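You operate a simulated robot arm through the tools that you are given. There is no shell and no other tool.

The job below is to be done with a simulated robot arm. You get a single attempt, and the scene is never put back.

## Task
Put two bands round the route R6 pack, at marks 1 and 3.
Fine: draw the slide tray out again and stand the pack on the green pad; hands clear of the slot before it cycles.

The check looks at the end state, three seconds after you hand in, the way a careful person would. Anything else that was tipped, shoved, dropped, spilled or broken makes it a failure.

## Robot
A 6-joint arm with a fingered hand, fixed in place. Base frame: the origin is at the foot of the arm, x ahead of it, y to its left, z up. Units: mm, rad, N and s.
It reaches about 812 mm from its shoulder. Its first joint turns from -2.897 to 2.897 rad. Payload 4 kg.
The TCP is the grasp point between the finger pads, 20 mm short of the fingertips. In the tool frame z runs along the fingers and y along their closing line. Largest opening 140 mm; the body of the gripper starts 54 mm behind the TCP. The gripper is a hand of 3 fingers: y runs from the thumb to the fingers, the wrist lies at [0, 0, -215] in the tool frame.
Orientation is told as [roll, pitch, yaw] about the base's x, y, z axes, in that order, counted from this pose: with the fingers straight down and closing along the base's y, the tool's x points along the base's -x, its y along +y and its z along -z.

## Interface
- The arm moves only by the tool step_arm. Its argument "plan" is one flat list of numbers, 6 for each row, row after row: the shift along the tool's x, y, z in mm, then the turn, a rotation vector about the tool's x, y, z in degrees. In form: [x, y, z, ax, ay, az, x, y, z, ax, ay, az, ...]. A call has 1 to 20 rows; each row shifts and turns the commanded pose from where the row before left it, along the tool's axes as they then stand. Rows are played at 5 a second. More than 50 mm and 0.15 rad between two rows, and nothing of the call is played. A pose out of reach is approached as far as the arm can. The call stops where the force on the tool passes 40 N (or 10 N more than at its start, if that is more) or the arm is blocked; 0.2 s more then pass. In this call time passes only in rows, and 0.2 s behind the last. It gives the time, the measured TCP pose, the force on the tool (base axes), the opening and the grip force at its end, in the units of the frame above (readings bear some noise), with the torque about the TCP (base axes, N m) and any sound that the robot's microphone picked up.
- Cameras (640 x 400 px; columns grow to the right, rows downward): "scene" is fixed at [399.1, 501.5, 1637.1]; the picture's right is [-1.00, -0.05, 0.00], its down [-0.05, 0.92, -0.40] and it looks along [0.02, -0.40, -0.92] (base axes); focal length 291 px, centre (320, 200). "wrist" rides on the gripper at [74, -43, -79] in the tool frame; the picture's right is [0.50, 0.87, 0.00], its down [-0.59, 0.34, -0.73] and it looks along [-0.64, 0.37, 0.68] (tool axes); focal length 275 px, centre (320, 200). There is no depth. A picture from a camera that has moved, and an enlarged one, comes with that camera's place and axes in the base frame and with its lens.
- grab_frame(camera): a new picture of that camera. It takes no simulated time.
- move_column(by): slides the trunk up (or, below 0, down) by that many mm; the arm rides with it, the base frame stays. It gives what a move gives, with no picture.
- finger_targets(finger1, finger2, thumb_bend): sets how far each is bent, from 0 (flat) to 1 (curled in); at 0.3 the hand is open as for a grip, at 0.7 the pads meet at the TCP. One left out holds its place. A second passes; each finger stops where it meets its share of the squeeze, and holds until it gets a number again. It is the only way to open and close the hand. It gives what a move gives, with no picture; readings hold the bend of each and the force on the fingers (four entries, about 0 where the hand has none), thumb and palm.
- zoom(camera, box): a new picture of the part [left, top, right, bottom] of that camera's present view, enlarged. It takes no simulated time.
- hand_in(): hands the job in; it is judged then, once.

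Nothing tells you positions but the pictures and the camera data. Unless the task says otherwise, let go and move clear before handing in.

The tools are called by a JSON object that holds its "op" and its "data". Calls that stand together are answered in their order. step_arm: Moves the arm, as the interface text tells. Its arguments: {"type":"object","properties":{"plan":{"type":"array"}},"required":["plan"]} The other tools are called the same way: move_column (by) slides the trunk up or down; finger_targets (finger1, finger2, thumb_bend) moves the fingers one by one; grab_frame (camera) takes a picture; zoom (camera, box) takes an enlarged picture of a part of a camera's view; hand_in () hands the job in.

At the start:

```text
time_s: 0.0
eef_pos: [289.6, 166.3, 1279.3]
tool_rot: [0.001, 0.0, 0.001]
contact_force: [0.9, 0.3, 0.3]
torque: [0.0, -0.01, 0.02]
grip_width: 139.8
grip_force: 0.0
shape: jaw
bend: [0.3, 0.3, 0.3]
finger forces: [0.0, 0.1, 0.1, 0.1, 0.1, 0.1]
trunk travel left (down, up): [-175.0, 415.0]
```

scene: 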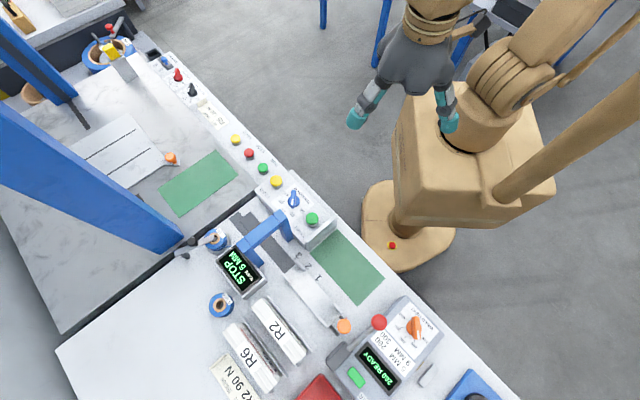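
wrist: 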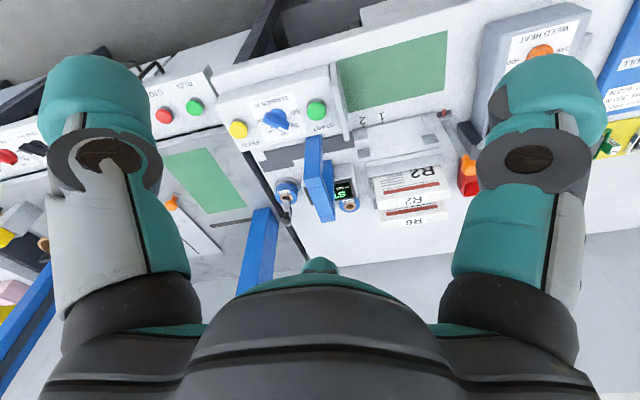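

I see a workbench with a small banding machine (blue arch, slide tray with marks, START button, a blue selector), two packs labelled R2 and R6, green pads and several displays. I'll look closer before moving anything.

{"op": "zoom", "data": {"camera": "scene", "box": [200, 180, 400, 305]}}

{"op": "zoom", "data": {"camera": "scene", "box": [180, 275, 380, 400]}}

{"op": "zoom", "data": {"camera": "scene", "box": [320, 275, 520, 400]}}

{"op": "zoom", "data": {"camera": "scene", "box": [140, 40, 340, 165]}}

{"op": "zoom", "data": {"camera": "scene", "box": [0, 0, 200, 125]}}

{"op": "zoom", "data": {"camera": "wrist", "box": [200, 80, 480, 255]}}

```text
3.20 times, centred on (300, 242) of scene
camera zoom: at [399.1, 501.5, 1637.1], right [-1.0, -0.05, 0.0], down [-0.05, 0.92, -0.4], along [0.02, -0.4, -0.92], focal length 932 px, centre (384, 64)
```

zoom: 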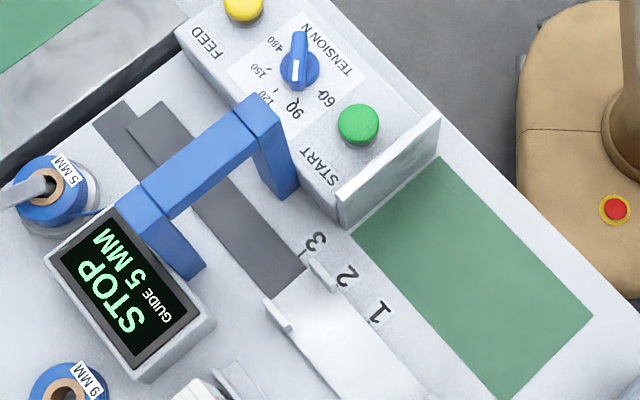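

```text
3.20 times, centred on (280, 338) of scene
camera zoom: at [399.1, 501.5, 1637.1], right [-1.0, -0.05, 0.0], down [-0.05, 0.92, -0.4], along [0.02, -0.4, -0.92], focal length 932 px, centre (448, -240)
```

zoom: 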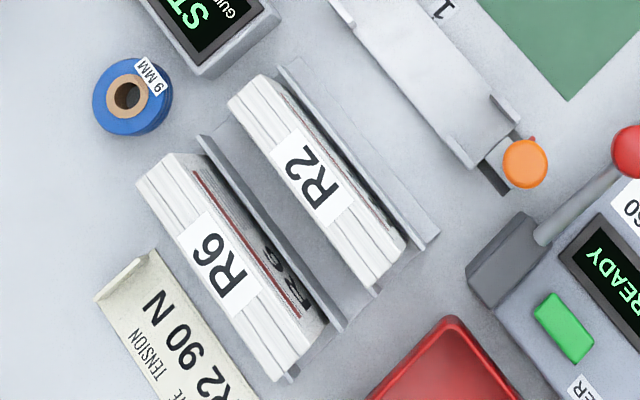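

```text
3.20 times, centred on (420, 338) of scene
camera zoom: at [399.1, 501.5, 1637.1], right [-1.0, -0.05, 0.0], down [-0.05, 0.92, -0.4], along [0.02, -0.4, -0.92], focal length 932 px, centre (0, -240)
```

zoom: 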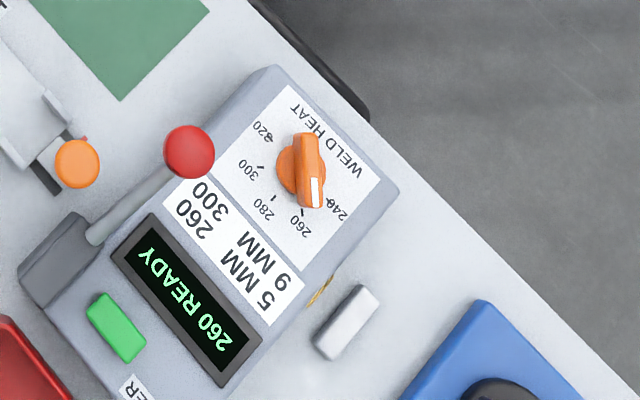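

```text
3.20 times, centred on (240, 102) of scene
camera zoom: at [399.1, 501.5, 1637.1], right [-1.0, -0.05, 0.0], down [-0.05, 0.92, -0.4], along [0.02, -0.4, -0.92], focal length 932 px, centre (576, 512)
```

zoom: 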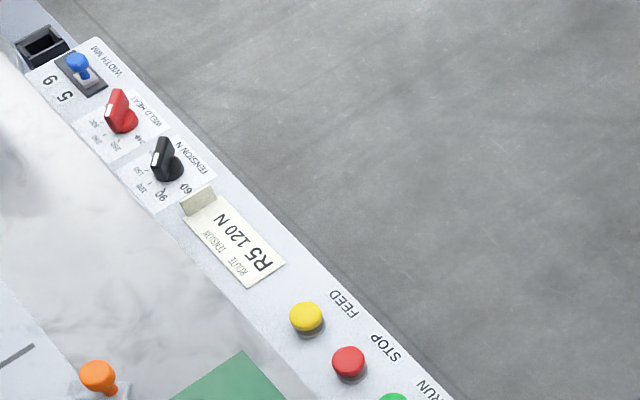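

```text
3.20 times, centred on (100, 62) of scene
camera zoom: at [399.1, 501.5, 1637.1], right [-1.0, -0.05, 0.0], down [-0.05, 0.92, -0.4], along [0.02, -0.4, -0.92], focal length 932 px, centre (1024, 640)
```

zoom: 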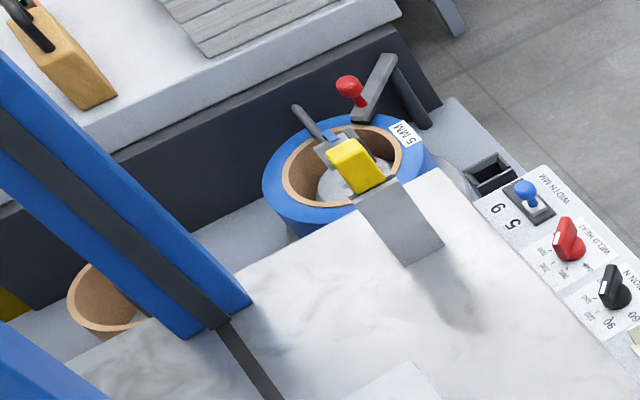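

```text
2.29 times, centred on (340, 168) of wrist
camera zoom: at [215.3, 123.8, 1357.7], right [-0.5, 0.87, 0.0], down [0.59, 0.34, 0.73], along [0.64, 0.37, -0.68], focal length 629 px, centre (274, 274)
```

zoom: 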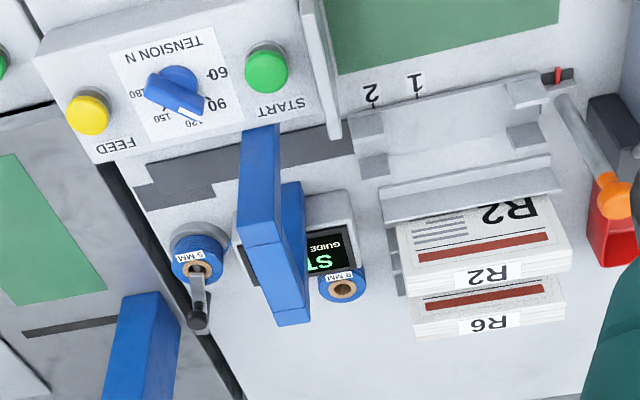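

The small banding machine (arch, START, tension knob, slide tray, guide display) is nearest. The route card near R6 is cut off at the picture's edge, so I'll move the hand at height to read it with the wrist camera.

{"op": "step_arm", "data": {"plan": [15, 39, 0, 0, 0, 0, 15, 39, 0, 0, 0, 0, 15, 39, 0, 0, 0, 0, 15, 39, 0, 0, 0, 0, 15, 39, 0, 0, 0, 0, 15, 39, 0, 0, 0, 0]}}

{"op": "grab_frame", "data": {"camera": "wrist"}}

{"op": "grab_frame", "data": {"camera": "scene"}}

```text
time_s: 1.4
eef_pos: [208.6, 400.8, 1276.4]
tool_rot: [0.0, 0.0, -0.023]
contact_force: [-0.1, 0.7, -0.2]
torque: [-0.01, 0.03, -0.02]
grip_width: 139.8
grip_force: 0.1
shape: jaw
bend: [0.3, 0.3, 0.3]
finger forces: [0.1, 0.1, 0.0, 0.0, 0.1, 0.1]
trunk travel left (down, up): [-175.0, 415.0]
```

```text
taken
camera wrist: at [132.9, 358.3, 1355.2], right [-0.48, 0.88, 0.0], down [0.59, 0.33, 0.73], along [0.64, 0.35, -0.68], focal length 275 px, centre (320, 200)
```

wrist: 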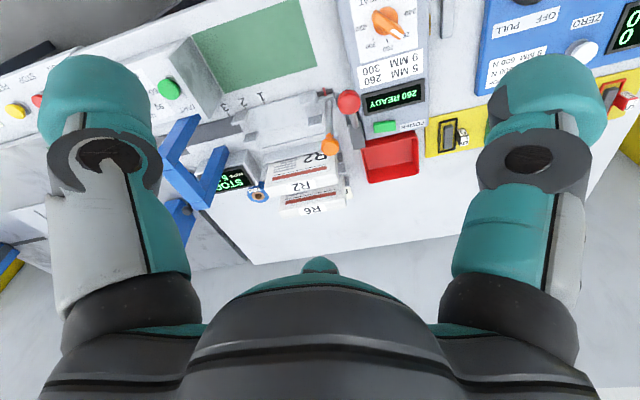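

```text
taken
```

scene: 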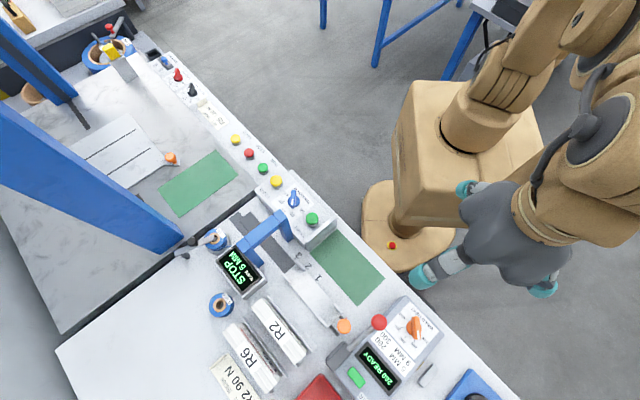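

More equipment is visible: a heat-seal/weld unit with a lever, a red bin, and a pull tester. I'll enlarge each part to read the legends.

{"op": "zoom", "data": {"camera": "wrist", "box": [240, 130, 380, 218]}}

{"op": "zoom", "data": {"camera": "wrist", "box": [330, 0, 490, 100]}}

{"op": "zoom", "data": {"camera": "wrist", "box": [330, 80, 490, 180]}}

{"op": "zoom", "data": {"camera": "wrist", "box": [480, 0, 640, 100]}}

{"op": "zoom", "data": {"camera": "wrist", "box": [130, 60, 290, 160]}}

```text
4.55 times, centred on (310, 174) of wrist
camera zoom: at [132.9, 358.3, 1355.2], right [-0.48, 0.88, 0.0], down [0.59, 0.33, 0.73], along [0.64, 0.35, -0.68], focal length 1251 px, centre (366, 318)
```

zoom: 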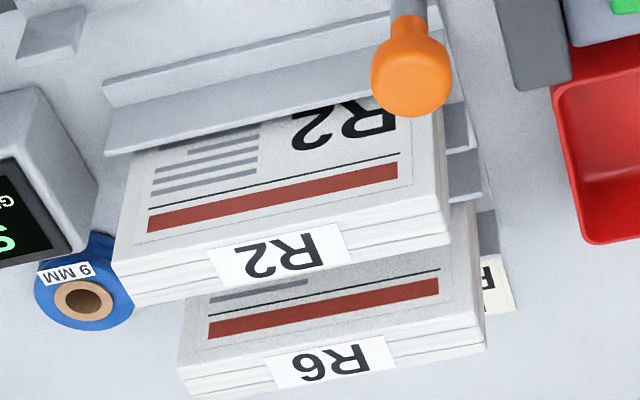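

```text
4.00 times, centred on (410, 50) of wrist
camera zoom: at [132.9, 358.3, 1355.2], right [-0.48, 0.88, 0.0], down [0.59, 0.33, 0.73], along [0.64, 0.35, -0.68], focal length 1101 px, centre (-40, 800)
```

zoom: 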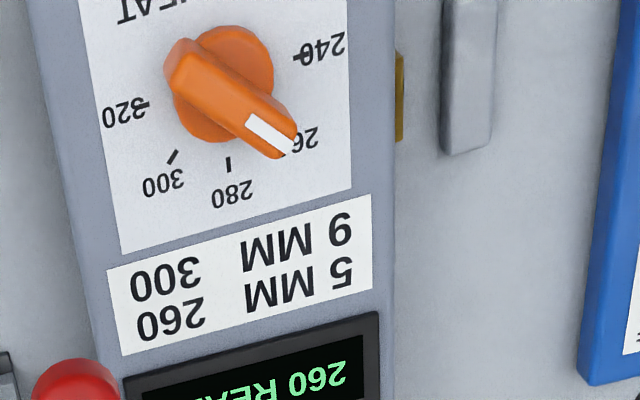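

```text
4.00 times, centred on (410, 130) of wrist
camera zoom: at [132.9, 358.3, 1355.2], right [-0.48, 0.88, 0.0], down [0.59, 0.33, 0.73], along [0.64, 0.35, -0.68], focal length 1101 px, centre (-40, 480)
```

zoom: 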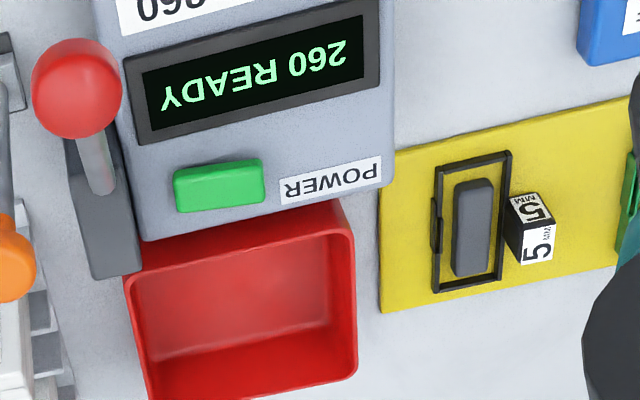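

```text
4.00 times, centred on (560, 50) of wrist
camera zoom: at [132.9, 358.3, 1355.2], right [-0.48, 0.88, 0.0], down [0.59, 0.33, 0.73], along [0.64, 0.35, -0.68], focal length 1101 px, centre (-640, 800)
```

zoom: 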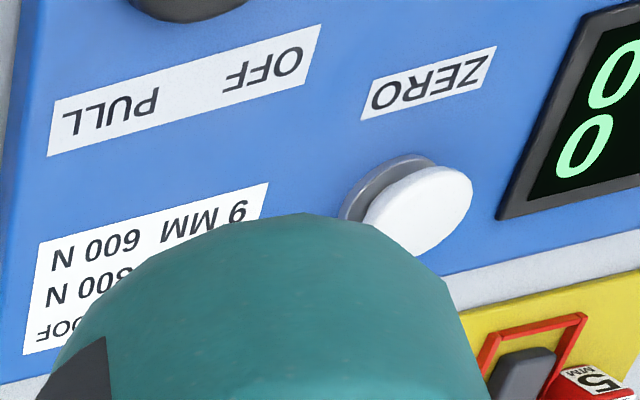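

```text
4.00 times, centred on (210, 110) of wrist
camera zoom: at [132.9, 358.3, 1355.2], right [-0.48, 0.88, 0.0], down [0.59, 0.33, 0.73], along [0.64, 0.35, -0.68], focal length 1101 px, centre (760, 560)
```

zoom: 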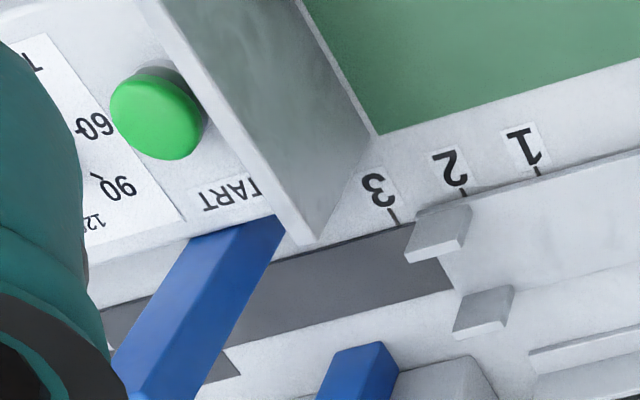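

The weld unit reads "260 READY" with its table 5 MM → 260, 9 MM → 300; the tension card behind the packs is still hidden from this angle. I'll go further over the bench, staying high, to look down at the card and the tension knob.

{"op": "step_arm", "data": {"plan": [-35, 20, -15, 0, 0, 0, -35, 20, -15, 0, 0, 0, -35, 20, -15, 0, 0, 0, -35, 20, -15, 0, 0, 0, -35, 20, -15, 0, 0, 0]}}

{"op": "grab_frame", "data": {"camera": "wrist"}}

```text
time_s: 2.6
eef_pos: [376.3, 501.9, 1353.0]
tool_rot: [-0.001, 0.003, -0.001]
contact_force: [0.7, 0.4, -0.8]
torque: [-0.02, 0.04, -0.02]
grip_width: 139.9
grip_force: 0.0
shape: jaw
bend: [0.3, 0.3, 0.3]
finger forces: [0.0, 0.0, 0.1, 0.0, 0.0, 0.0]
trunk travel left (down, up): [-175.0, 415.0]
```

```text
taken
camera wrist: at [302.4, 458.9, 1431.4], right [-0.5, 0.87, 0.0], down [0.59, 0.34, 0.73], along [0.64, 0.37, -0.68], focal length 275 px, centre (320, 200)
```

wrist: 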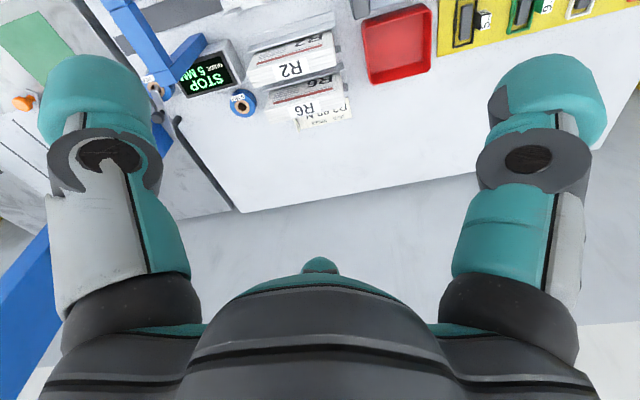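

{"op": "zoom", "data": {"camera": "wrist", "box": [225, 20, 385, 140]}}

{"op": "zoom", "data": {"camera": "wrist", "box": [430, 0, 630, 125]}}

{"op": "zoom", "data": {"camera": "scene", "box": [260, 170, 340, 250]}}

{"op": "zoom", "data": {"camera": "scene", "box": [190, 340, 290, 400]}}

```text
3.33 times, centred on (305, 80) of wrist
camera zoom: at [302.4, 458.9, 1431.4], right [-0.5, 0.87, 0.0], down [0.59, 0.34, 0.73], along [0.64, 0.37, -0.68], focal length 918 px, centre (370, 600)
```

zoom: 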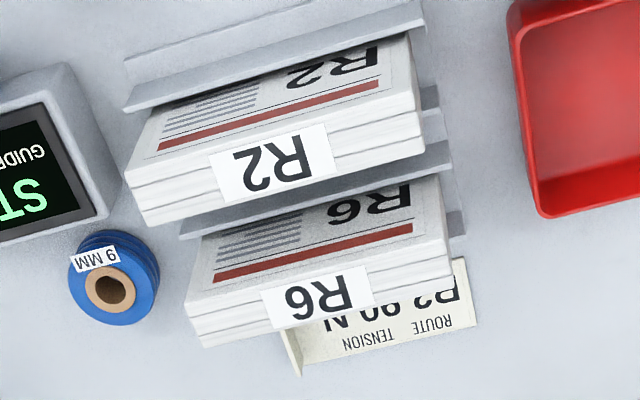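

```text
3.20 times, centred on (530, 62) of wrist
camera zoom: at [302.4, 458.9, 1431.4], right [-0.5, 0.87, 0.0], down [0.59, 0.34, 0.73], along [0.64, 0.37, -0.68], focal length 881 px, centre (-352, 640)
```

zoom: 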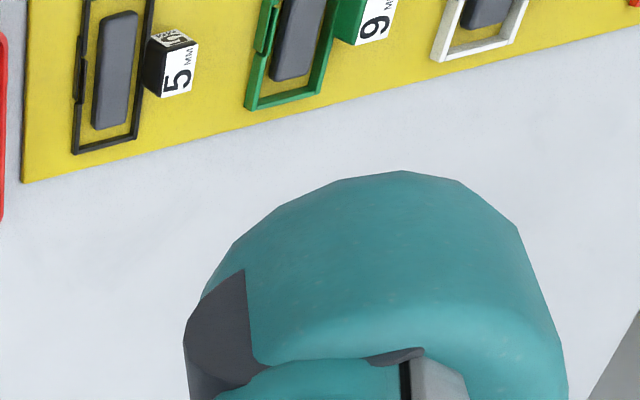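

```text
5.00 times, centred on (300, 210) of scene
camera zoom: at [399.1, 501.5, 1637.1], right [-1.0, -0.05, 0.0], down [-0.05, 0.92, -0.4], along [0.02, -0.4, -0.92], focal length 1457 px, centre (420, 150)
```

zoom: 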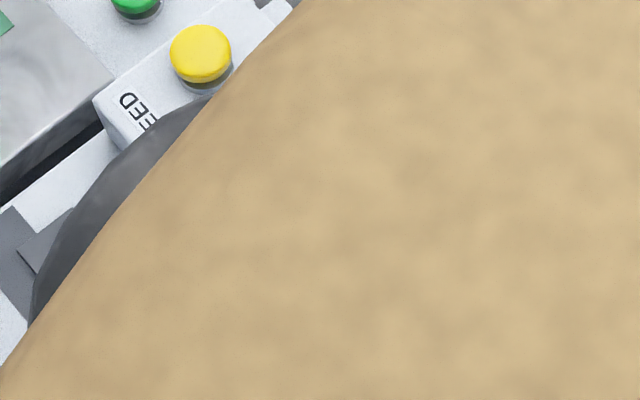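

```text
6.40 times, centred on (240, 370) of scene
camera zoom: at [399.1, 501.5, 1637.1], right [-1.0, -0.05, 0.0], down [-0.05, 0.92, -0.4], along [0.02, -0.4, -0.92], focal length 1865 px, centre (832, -888)
```

zoom: 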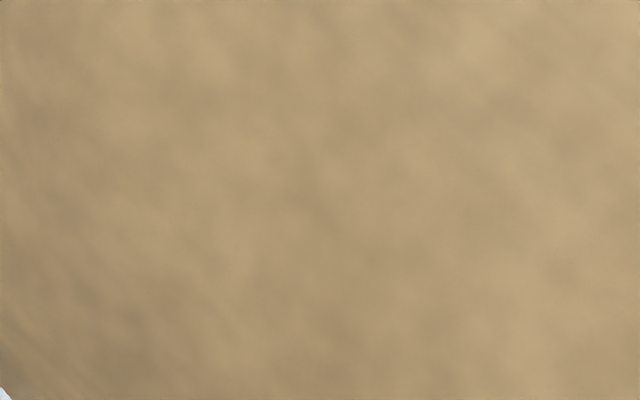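

The visible card reads "ROUTE / TENSION: R2 90 N", which is not the R6 line, so I need to see whether more is written there or elsewhere. I'll reach a little further out and lower, still well above everything, to look straight down.

{"op": "step_arm", "data": {"plan": [-24, 14, 15, 0, 0, 0, -24, 14, 15, 0, 0, 0, -24, 14, 15, 0, 0, 0, -24, 14, 15, 0, 0, 0]}}

{"op": "grab_frame", "data": {"camera": "wrist"}}

{"op": "grab_frame", "data": {"camera": "scene"}}

```text
time_s: 3.6
eef_pos: [472.6, 558.3, 1292.8]
tool_rot: [-0.003, -0.001, 0.0]
contact_force: [-0.7, 0.4, -0.2]
torque: [-0.03, 0.02, 0.02]
grip_width: 139.9
grip_force: 0.0
shape: jaw
bend: [0.3, 0.3, 0.3]
finger forces: [0.1, 0.0, 0.1, 0.0, 0.0, 0.0]
trunk travel left (down, up): [-175.0, 415.0]
```

```text
taken
camera wrist: at [397.7, 514.9, 1371.3], right [-0.5, 0.87, 0.0], down [0.59, 0.34, 0.73], along [0.64, 0.37, -0.68], focal length 275 px, centre (320, 200)
```

wrist: 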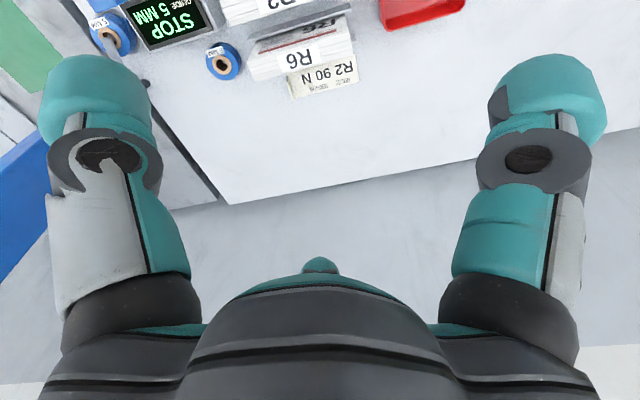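

```text
taken
```

scene: 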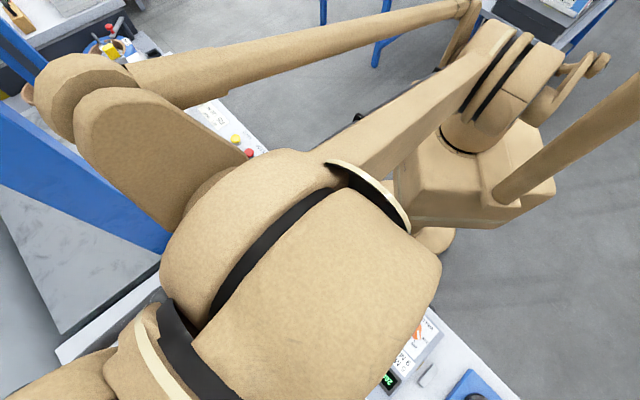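

{"op": "zoom", "data": {"camera": "wrist", "box": [200, 0, 400, 125]}}

{"op": "zoom", "data": {"camera": "wrist", "box": [80, 0, 240, 100]}}

```text
3.20 times, centred on (300, 62) of wrist
camera zoom: at [397.7, 514.9, 1371.3], right [-0.5, 0.87, 0.0], down [0.59, 0.34, 0.73], along [0.64, 0.37, -0.68], focal length 881 px, centre (384, 640)
```

zoom: 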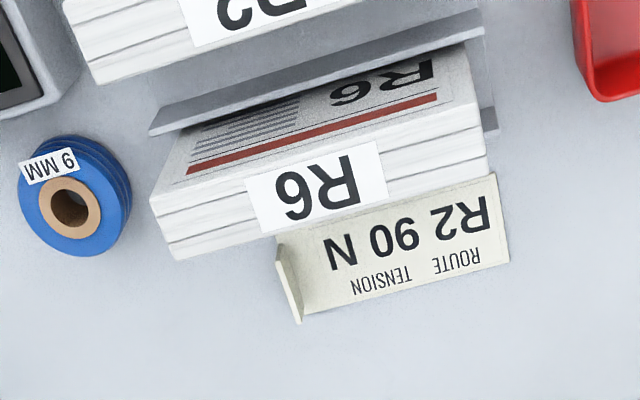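

```text
4.00 times, centred on (160, 50) of wrist
camera zoom: at [397.7, 514.9, 1371.3], right [-0.5, 0.87, 0.0], down [0.59, 0.34, 0.73], along [0.64, 0.37, -0.68], focal length 1101 px, centre (960, 800)
```

zoom: 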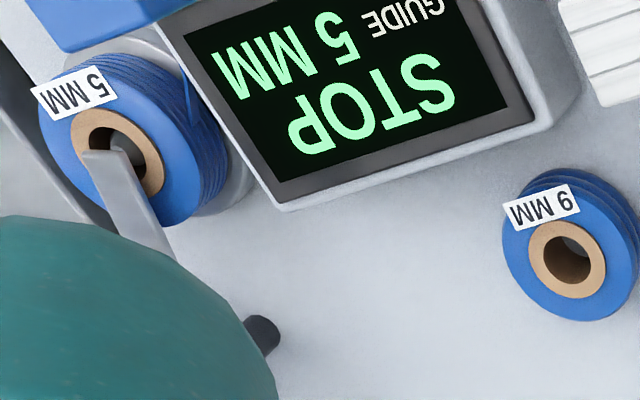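

The card holds only R2's line on this face, and the guide display reads "GUIDE 5 MM" with the 5 MM coil fitted. I'll back out and turn the hand to survey the rest of the bench for an R6 setting.

{"op": "step_arm", "data": {"plan": [36, -17, -6, 0, 0, 0, 36, -17, -6, 0, 0, 0, 36, -17, -6, 0, 0, 0, 36, -17, -6, 0, 0, 0, 36, -17, -6, 0, 0, 0, 36, -17, -6, 0, 0, 0, 36, -17, -6, 0, 0, 0, 36, -17, -6, 0, 0, 0, 0, 0, 0, 0, 0, -8, 0, 0, 0, 0, 0, -8, 0, 0, 0, 0, 0, -8, 0, 0, 0, 0, 0, -8, 0, 0, 0, 0, 0, -8, 0, 0, 0, 0, 0, -8, 0, 0, 0, 0, 0, -8]}}

{"op": "grab_frame", "data": {"camera": "wrist"}}

{"op": "zoom", "data": {"camera": "scene", "box": [260, 170, 340, 220]}}

```text
time_s: 6.8
eef_pos: [182.9, 420.0, 1342.4]
tool_rot: [-0.001, -0.001, 0.979]
contact_force: [0.3, 0.4, 0.2]
torque: [0.0, -0.01, 0.02]
grip_width: 139.9
grip_force: 0.1
shape: jaw
bend: [0.3, 0.3, 0.3]
finger forces: [0.0, 0.0, 0.0, 0.0, 0.0, 0.0]
trunk travel left (down, up): [-175.0, 415.0]
```

```text
taken
camera wrist: at [176.9, 335.4, 1420.5], right [-1.0, 0.07, 0.0], down [0.05, 0.68, 0.73], along [0.05, 0.73, -0.68], focal length 275 px, centre (320, 200)
```

wrist: 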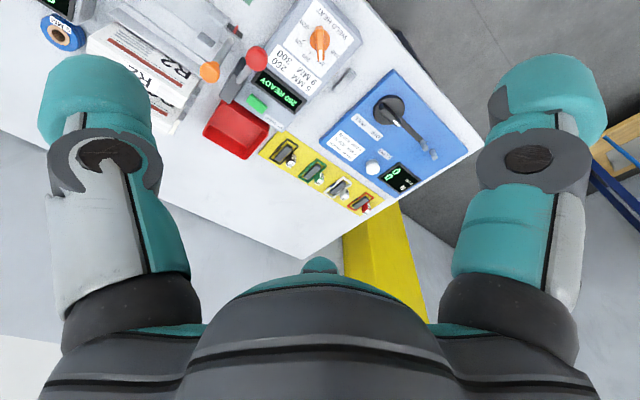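

```text
8.00 times, centred on (300, 195) of scene
camera zoom: at [399.1, 501.5, 1637.1], right [-1.0, -0.05, 0.0], down [-0.05, 0.92, -0.4], along [0.02, -0.4, -0.92], focal length 2331 px, centre (480, 240)
```

zoom: 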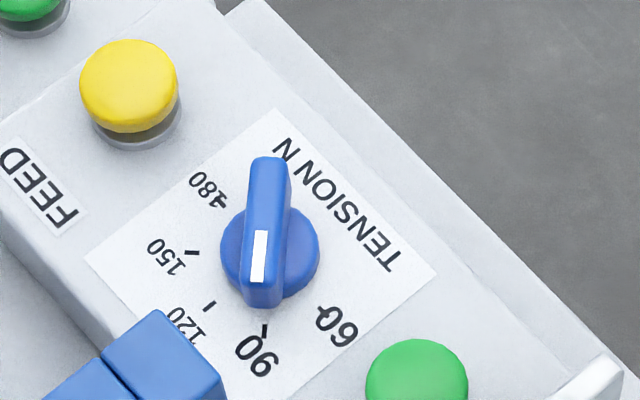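

{"op": "zoom", "data": {"camera": "wrist", "box": [250, 110, 410, 220]}}

{"op": "zoom", "data": {"camera": "wrist", "box": [320, 60, 490, 200]}}

{"op": "zoom", "data": {"camera": "wrist", "box": [200, 0, 360, 130]}}

{"op": "zoom", "data": {"camera": "wrist", "box": [60, 0, 220, 130]}}

```text
3.64 times, centred on (330, 165) of wrist
camera zoom: at [176.9, 335.4, 1420.5], right [-1.0, 0.07, 0.0], down [0.05, 0.68, 0.73], along [0.05, 0.73, -0.68], focal length 1001 px, centre (284, 327)
```

zoom: 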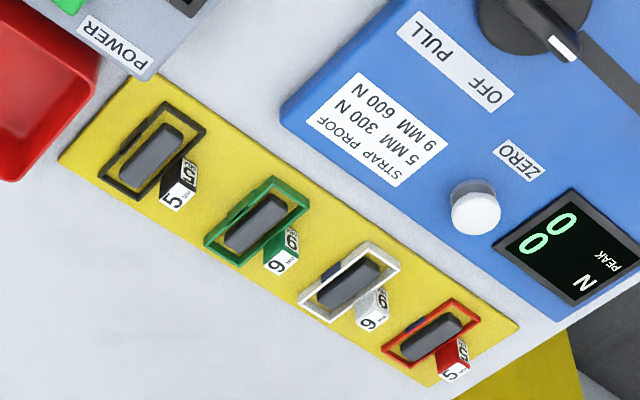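

```text
2.86 times, centred on (405, 130) of wrist
camera zoom: at [176.9, 335.4, 1420.5], right [-1.0, 0.07, 0.0], down [0.05, 0.68, 0.73], along [0.05, 0.73, -0.68], focal length 786 px, centre (77, 400)
```

zoom: 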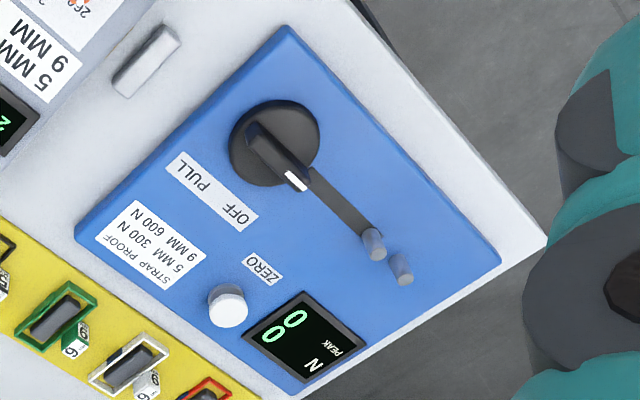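

```text
3.08 times, centred on (280, 65) of wrist
camera zoom: at [176.9, 335.4, 1420.5], right [-1.0, 0.07, 0.0], down [0.05, 0.68, 0.73], along [0.05, 0.73, -0.68], focal length 847 px, centre (443, 615)
```

zoom: 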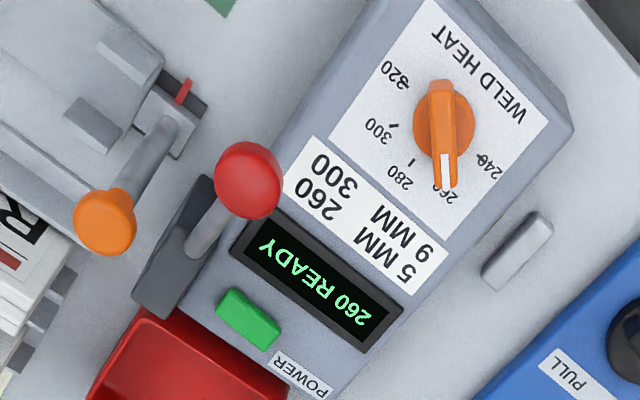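

```text
3.08 times, centred on (140, 65) of wrist
camera zoom: at [176.9, 335.4, 1420.5], right [-1.0, 0.07, 0.0], down [0.05, 0.68, 0.73], along [0.05, 0.73, -0.68], focal length 847 px, centre (874, 615)
```

zoom: 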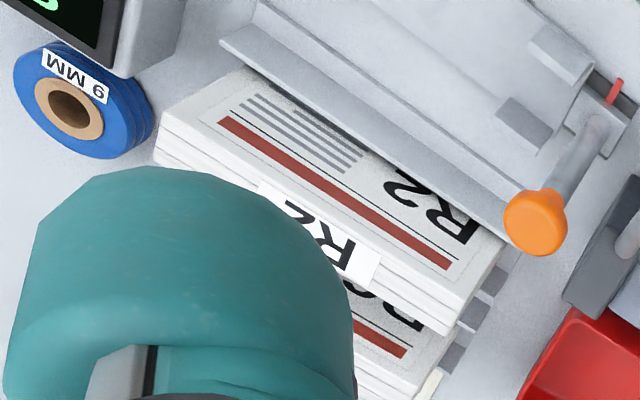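

{"op": "zoom", "data": {"camera": "scene", "box": [440, 0, 640, 125]}}

{"op": "zoom", "data": {"camera": "scene", "box": [180, 80, 340, 180]}}

{"op": "zoom", "data": {"camera": "scene", "box": [0, 60, 200, 185]}}

{"op": "zoom", "data": {"camera": "scene", "box": [140, 180, 300, 280]}}

```text
3.20 times, centred on (540, 62) of scene
camera zoom: at [399.1, 501.5, 1637.1], right [-1.0, -0.05, 0.0], down [-0.05, 0.92, -0.4], along [0.02, -0.4, -0.92], focal length 932 px, centre (-384, 640)
```

zoom: 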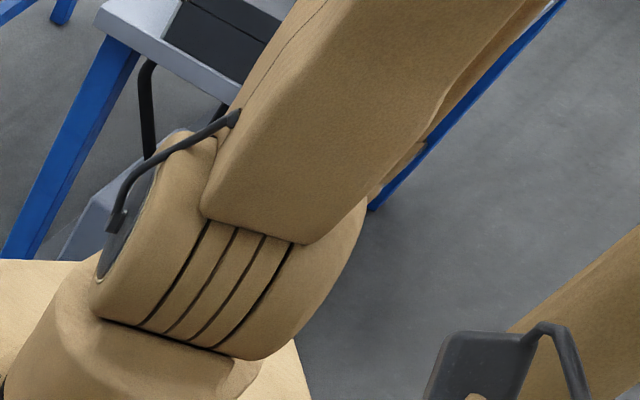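

```text
4.00 times, centred on (260, 130) of scene
camera zoom: at [399.1, 501.5, 1637.1], right [-1.0, -0.05, 0.0], down [-0.05, 0.92, -0.4], along [0.02, -0.4, -0.92], focal length 1166 px, centre (560, 480)
```

zoom: 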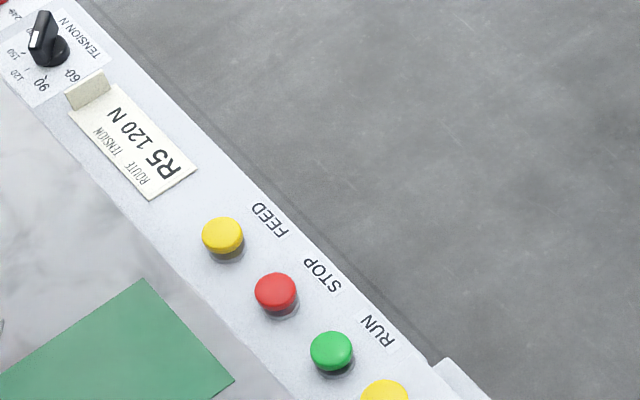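

```text
3.20 times, centred on (100, 122) of scene
camera zoom: at [399.1, 501.5, 1637.1], right [-1.0, -0.05, 0.0], down [-0.05, 0.92, -0.4], along [0.02, -0.4, -0.92], focal length 932 px, centre (1024, 448)
```

zoom: 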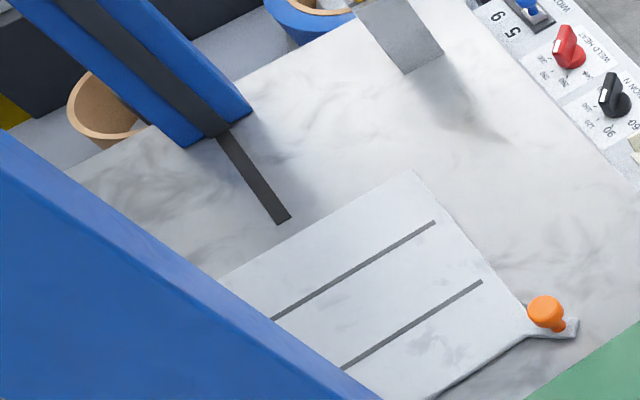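

```text
4.00 times, centred on (220, 230) of scene
camera zoom: at [399.1, 501.5, 1637.1], right [-1.0, -0.05, 0.0], down [-0.05, 0.92, -0.4], along [0.02, -0.4, -0.92], focal length 1166 px, centre (720, 80)
```

zoom: 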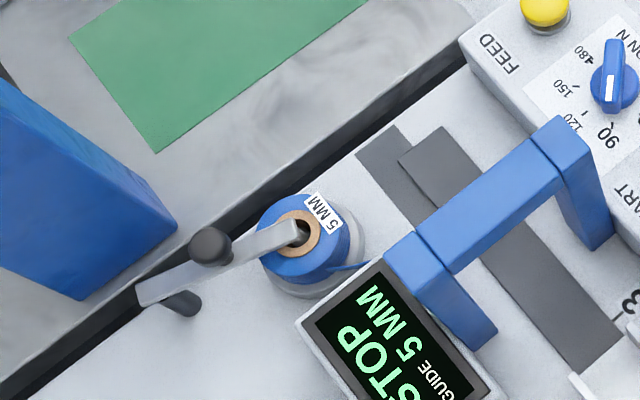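

The tension knob stands at 90 (R2's value). I've found cards only for R2 (90 N) and R5 (120 N), so I'll keep surveying for R6's value before touching anything.

{"op": "step_arm", "data": {"plan": [0, 0, 0, 0, 0, -8, 0, 0, 0, 0, 0, -8, 0, 0, 0, 0, 0, -8, 0, 0, 0, 0, 0, -8, 0, 0, 0, 0, 0, -8, 0, 0, 0, 0, 0, -8, 0, 0, 0, 0, 0, -8]}}

{"op": "grab_frame", "data": {"camera": "wrist"}}

```text
time_s: 8.4
eef_pos: [182.4, 421.2, 1341.9]
tool_rot: [0.0, 0.001, 1.957]
contact_force: [-0.4, -0.6, -0.3]
torque: [0.01, 0.0, -0.01]
grip_width: 139.8
grip_force: 0.0
shape: jaw
bend: [0.3, 0.3, 0.3]
finger forces: [0.0, 0.1, 0.0, 0.0, 0.0, 0.0]
trunk travel left (down, up): [-175.0, 415.0]
```

```text
taken
camera wrist: at [250.1, 368.1, 1420.7], right [-0.61, -0.79, 0.0], down [-0.54, 0.42, 0.73], along [-0.58, 0.45, -0.68], focal length 275 px, centre (320, 200)
```

wrist: 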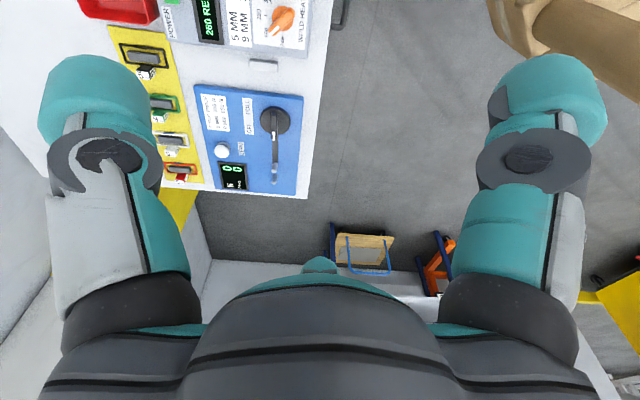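

{"op": "step_arm", "data": {"plan": [0, 0, 0, 0, 0, 8, 0, 0, 0, 0, 0, 8, 0, 0, 0, 0, 0, 8, 0, 0, 0, 0, 0, 8, 0, 0, 0, 0, 0, 8, 0, 0, 0, 0, 0, 8, 0, 0, 0, 0, 0, 8, 0, 0, 0, 0, 0, 8, 0, 0, 0, 0, 0, 8, 0, 0, 0, 0, 0, 8, 0, 0, 0, 0, 0, 8, 0, 0, 0, 0, 0, 8, 0, 0, 0, 0, 0, 8, 0, 0, 0, 0, 0, 8]}}

{"op": "step_arm", "data": {"plan": [-10, -45, 0, 0, 0, 0, -10, -45, 0, 0, 0, 0, -10, -45, 0, 0, 0, 0, -10, -45, 0, 0, 0, 0, -10, -45, 0, 0, 0, 0, -10, -45, 0, 0, 0, 0, 0, 0, 0, 0, 0, 8, 0, 0, 0, 0, 0, 8, 0, 0, 0, 0, 0, 8]}}

{"op": "grab_frame", "data": {"camera": "wrist"}}

```text
time_s: 11.4
eef_pos: [183.9, 420.7, 1342.1]
tool_rot: [0.0, 0.001, -0.004]
contact_force: [0.0, -0.8, -0.2]
torque: [0.02, -0.03, 0.01]
grip_width: 139.9
grip_force: 0.0
shape: jaw
bend: [0.3, 0.3, 0.3]
finger forces: [0.0, 0.1, 0.0, 0.0, 0.0, 0.1]
trunk travel left (down, up): [-175.0, 415.0]
```

```text
time_s: 13.4
eef_pos: [242.9, 151.0, 1343.7]
tool_rot: [-0.001, 0.001, -0.422]
contact_force: [-0.1, 0.4, 0.7]
torque: [0.0, -0.01, -0.04]
grip_width: 140.0
grip_force: 0.1
shape: jaw
bend: [0.3, 0.3, 0.3]
finger forces: [0.0, 0.0, 0.0, 0.0, 0.1, 0.0]
trunk travel left (down, up): [-175.0, 415.0]
```

```text
taken
camera wrist: at [157.4, 141.9, 1421.2], right [-0.1, 0.99, 0.0], down [0.68, 0.07, 0.73], along [0.73, 0.07, -0.68], focal length 275 px, centre (320, 200)
```

wrist: 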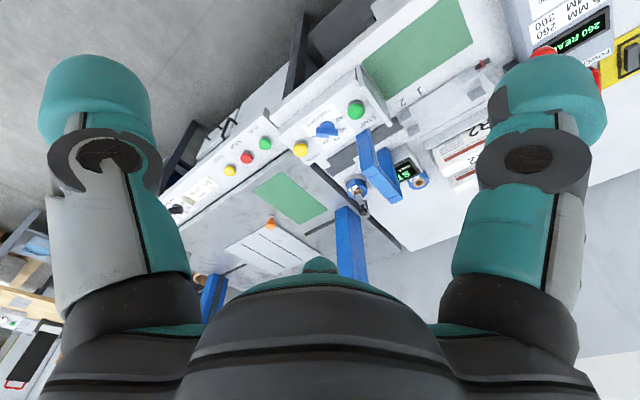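

{"op": "zoom", "data": {"camera": "wrist", "box": [250, 60, 430, 260]}}

{"op": "step_arm", "data": {"plan": [0, -40, 0, 0, 0, 8, 0, -40, 0, 0, 0, 8, 0, -40, 0, 0, 0, 8, 0, -40, 0, 0, 0, 8, 0, -40, 0, 0, 0, 8]}}

{"op": "grab_frame", "data": {"camera": "wrist"}}

```text
2.00 times, centred on (340, 160) of wrist
camera zoom: at [157.4, 141.9, 1421.2], right [-0.1, 0.99, 0.0], down [0.68, 0.07, 0.73], along [0.73, 0.07, -0.68], focal length 551 px, centre (280, 280)
```

zoom: 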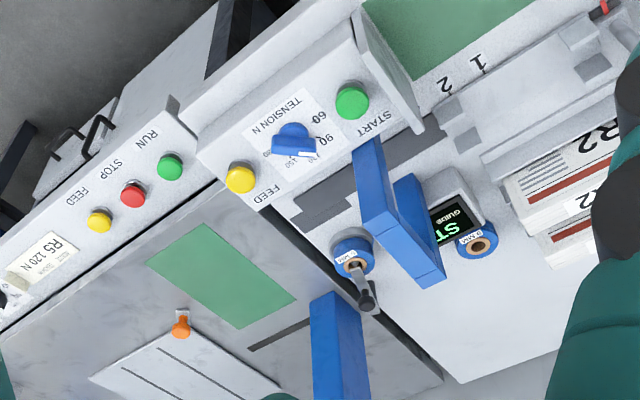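

```text
time_s: 14.6
eef_pos: [133.6, 1.9, 1352.1]
tool_rot: [-0.003, 0.0, -1.118]
contact_force: [0.1, -0.6, -0.1]
torque: [-0.02, -0.01, -0.01]
grip_width: 139.8
grip_force: 0.1
shape: jaw
bend: [0.3, 0.3, 0.3]
finger forces: [0.0, 0.1, 0.0, 0.0, 0.1, 0.1]
out of reach, approached as far as the arm can: row 5
trunk travel left (down, up): [-175.0, 415.0]
```

```text
taken
camera wrist: at [62.1, 50.2, 1430.7], right [0.56, 0.83, 0.0], down [0.56, -0.38, 0.73], along [0.61, -0.41, -0.68], focal length 275 px, centre (320, 200)
```

wrist: 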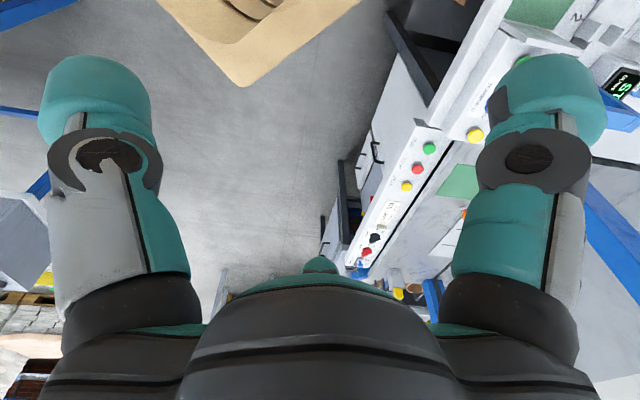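

No other card shows in this direction, so the cards by the machines seem to be the only ones; I'll now go in closer over the tray and slot to study the machine, tray and packs.

{"op": "step_arm", "data": {"plan": [0, 0, 0, 0, 0, -7.9, 0, 0, 0, 0, 0, -7.9, 0, 0, 0, 0, 0, -7.9, 0, 0, 0, 0, 0, -7.9, 0, 0, 0, 0, 0, -7.9, 0, 0, 0, 0, 0, -7.9, 0, 0, 0, 0, 0, -7.9, 0, 0, 0, 0, 0, -7.9, 0, 0, 0, 0, 0, -7.9, 0, 0, 0, 0, 0, -7.9, -30.7, 30.7, 21, 0, 0, 0, -30.7, 30.7, 21, 0, 0, 0, -30.7, 30.7, 21, 0, 0, 0, -30.7, 30.7, 21, 0, 0, 0, -30.7, 30.7, 21, 0, 0, 0, -30.7, 30.7, 21, 0, 0, 0, -30.7, 30.7, 21, 0, 0, 0, -30.7, 30.7, 21, 0, 0, 0, -30.7, 30.7, 21, 0, 0, 0, -30.7, 30.7, 21, 0, 0, 0]}}

{"op": "grab_frame", "data": {"camera": "wrist"}}

{"op": "grab_frame", "data": {"camera": "scene"}}

```text
time_s: 18.8
eef_pos: [352.3, 379.8, 1139.5]
tool_rot: [-0.001, 0.001, 0.262]
contact_force: [0.5, 0.0, -0.1]
torque: [-0.02, 0.02, 0.03]
grip_width: 140.3
grip_force: 0.0
shape: jaw
bend: [0.3, 0.3, 0.3]
finger forces: [0.0, 0.0, 0.0, 0.0, 0.0, 0.0]
trunk travel left (down, up): [-175.0, 415.0]
```

```text
taken
camera wrist: at [290.8, 318.6, 1218.9], right [-0.71, 0.71, 0.0], down [0.48, 0.48, 0.73], along [0.52, 0.52, -0.68], focal length 275 px, centre (320, 200)
```

wrist: 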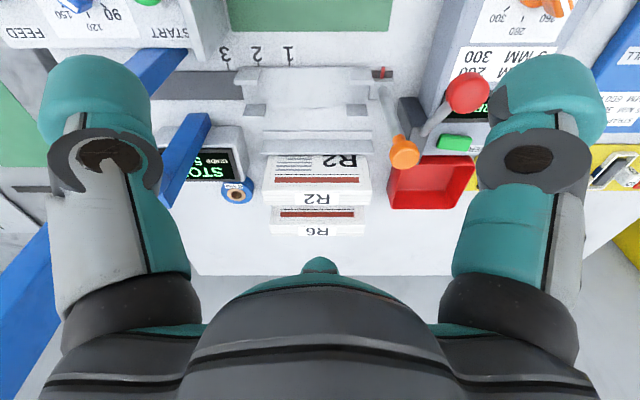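

```text
taken
```

scene: 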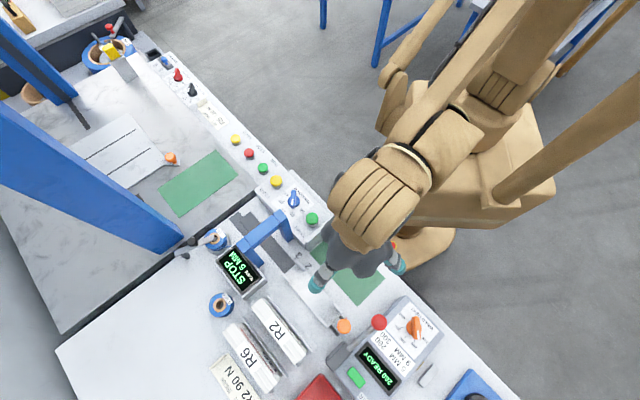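

{"op": "zoom", "data": {"camera": "wrist", "box": [210, 30, 410, 155]}}

{"op": "zoom", "data": {"camera": "wrist", "box": [210, 120, 410, 245]}}

{"op": "zoom", "data": {"camera": "wrist", "box": [0, 0, 240, 150]}}

{"op": "zoom", "data": {"camera": "wrist", "box": [360, 40, 520, 220]}}

{"op": "zoom", "data": {"camera": "wrist", "box": [150, 100, 260, 210]}}

```text
3.20 times, centred on (310, 92) of wrist
camera zoom: at [290.8, 318.6, 1218.9], right [-0.71, 0.71, 0.0], down [0.48, 0.48, 0.73], along [0.52, 0.52, -0.68], focal length 881 px, centre (352, 544)
```

zoom: 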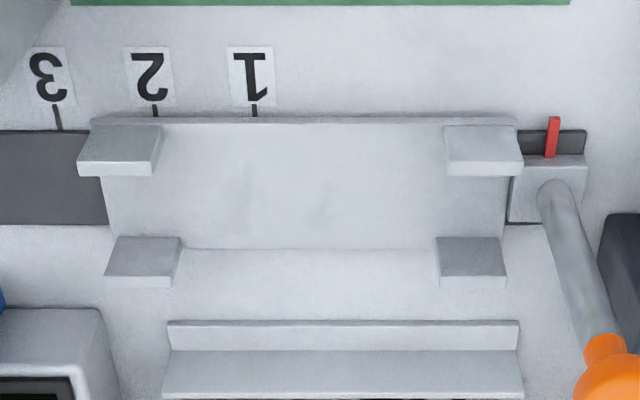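

```text
3.20 times, centred on (310, 182) of wrist
camera zoom: at [290.8, 318.6, 1218.9], right [-0.71, 0.71, 0.0], down [0.48, 0.48, 0.73], along [0.52, 0.52, -0.68], focal length 881 px, centre (352, 256)
```

zoom: 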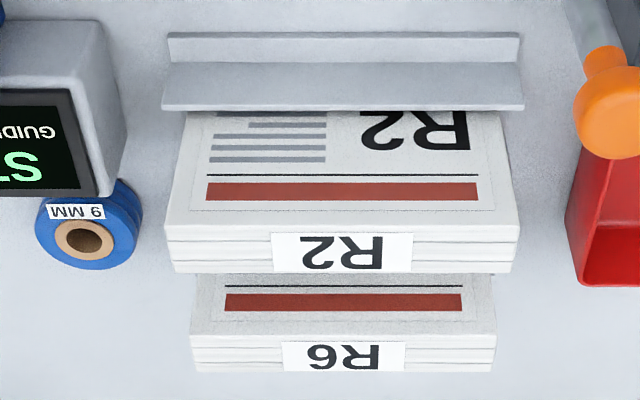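

```text
2.67 times, centred on (120, 75) of wrist
camera zoom: at [290.8, 318.6, 1218.9], right [-0.71, 0.71, 0.0], down [0.48, 0.48, 0.73], along [0.52, 0.52, -0.68], focal length 734 px, centre (853, 533)
```

zoom: 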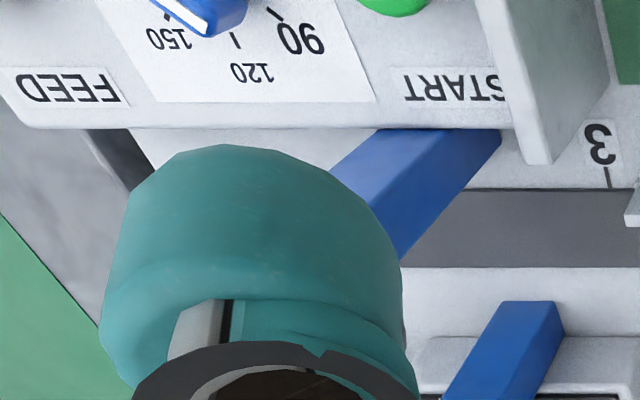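

```text
2.22 times, centred on (440, 130) of wrist
camera zoom: at [290.8, 318.6, 1218.9], right [-0.71, 0.71, 0.0], down [0.48, 0.48, 0.73], along [0.52, 0.52, -0.68], focal length 612 px, centre (53, 356)
```

zoom: 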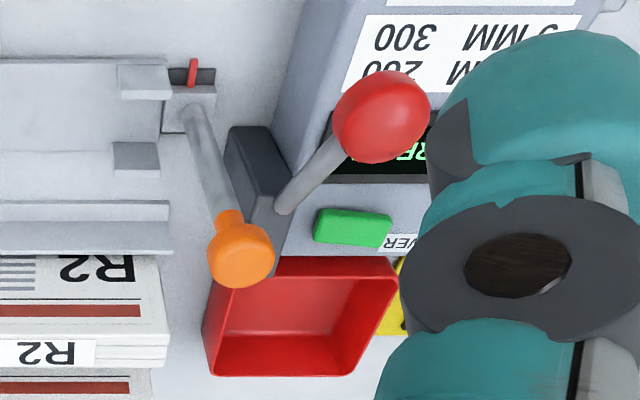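

```text
3.64 times, centred on (205, 155) of wrist
camera zoom: at [290.8, 318.6, 1218.9], right [-0.71, 0.71, 0.0], down [0.48, 0.48, 0.73], along [0.52, 0.52, -0.68], focal length 1001 px, centre (738, 364)
```

zoom: 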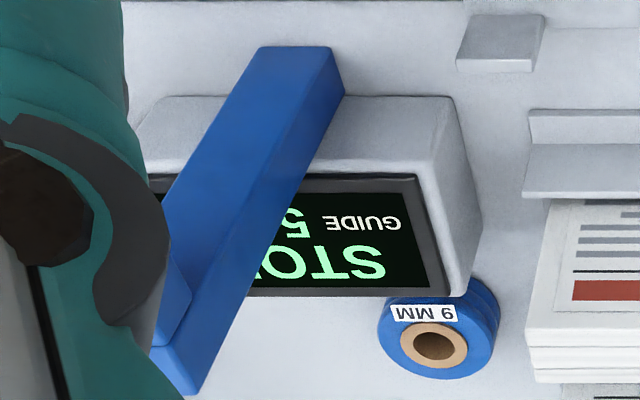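

From this view the packs turn out to be standing on edge in racks, with the route label on the top edge. R6's top is near (544, 566, 958), and the tray's posts make a channel for a pack, with a red pointer on the tray that lines up with marks 1–3. I'll test my reach above R6, still high.

{"op": "step_arm", "data": {"plan": [-38.8, 21.9, -10, 0, 0, 0, -38.8, 21.9, -10, 0, 0, 0, -38.8, 21.9, -2, 0, 0, 0, -38.8, 21.9, -2, 0, 0, 0, -38.8, 21.9, -2, 0, 0, 0, -38.8, 21.9, -2, 0, 0, 0]}}

{"op": "grab_frame", "data": {"camera": "wrist"}}

{"op": "grab_frame", "data": {"camera": "scene"}}

```text
time_s: 20.2
eef_pos: [541.6, 563.6, 1167.8]
tool_rot: [-0.001, 0.0, 0.261]
contact_force: [0.4, 0.5, -0.3]
torque: [0.0, 0.01, -0.02]
grip_width: 139.9
grip_force: 0.0
shape: jaw
bend: [0.3, 0.3, 0.3]
finger forces: [0.0, 0.0, 0.0, 0.0, 0.0, 0.0]
trunk travel left (down, up): [-175.0, 415.0]
```

```text
taken
camera wrist: at [481.4, 504.2, 1246.1], right [-0.71, 0.71, 0.0], down [0.48, 0.48, 0.73], along [0.52, 0.52, -0.68], focal length 275 px, centre (320, 200)
```

wrist: 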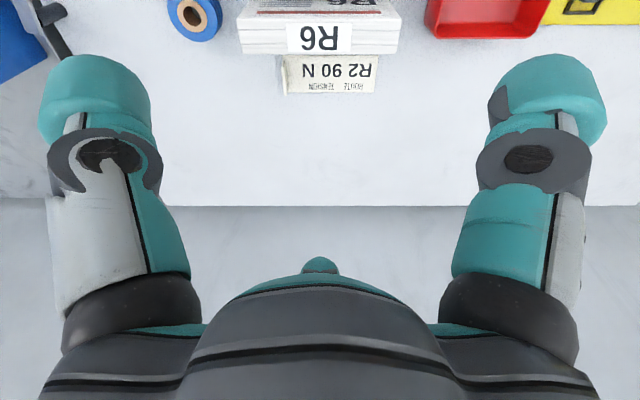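

```text
taken
```

scene: 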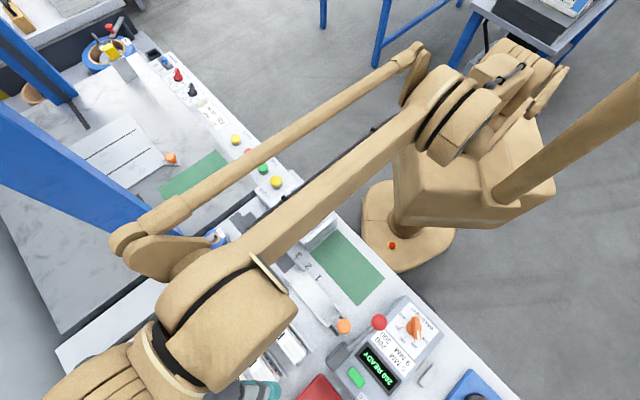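

{"op": "zoom", "data": {"camera": "wrist", "box": [220, 0, 420, 125]}}

{"op": "zoom", "data": {"camera": "wrist", "box": [260, 40, 400, 110]}}

```text
3.20 times, centred on (320, 62) of wrist
camera zoom: at [481.4, 504.2, 1246.1], right [-0.71, 0.71, 0.0], down [0.48, 0.48, 0.73], along [0.52, 0.52, -0.68], focal length 881 px, centre (320, 640)
```

zoom: 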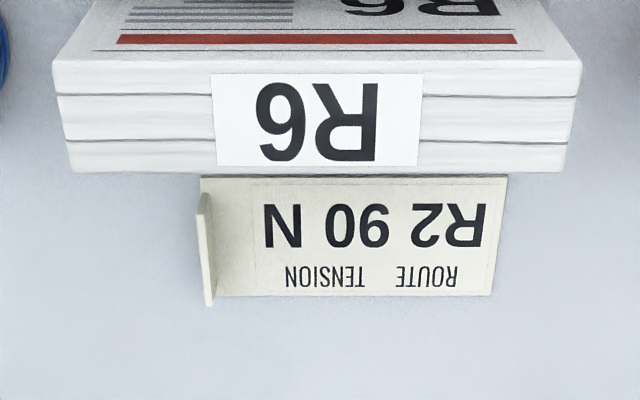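

```text
4.57 times, centred on (330, 75) of wrist
camera zoom: at [481.4, 504.2, 1246.1], right [-0.71, 0.71, 0.0], down [0.48, 0.48, 0.73], along [0.52, 0.52, -0.68], focal length 1258 px, centre (274, 771)
```

zoom: 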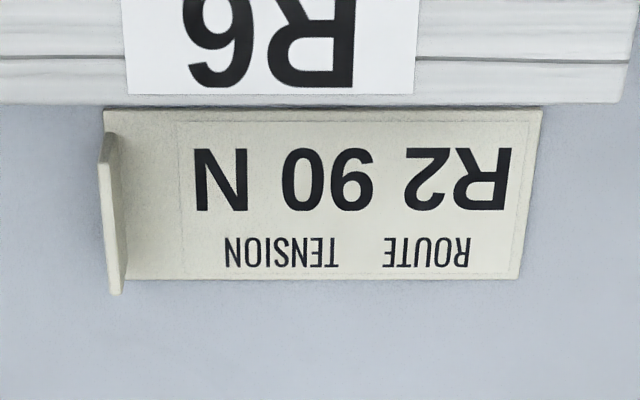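

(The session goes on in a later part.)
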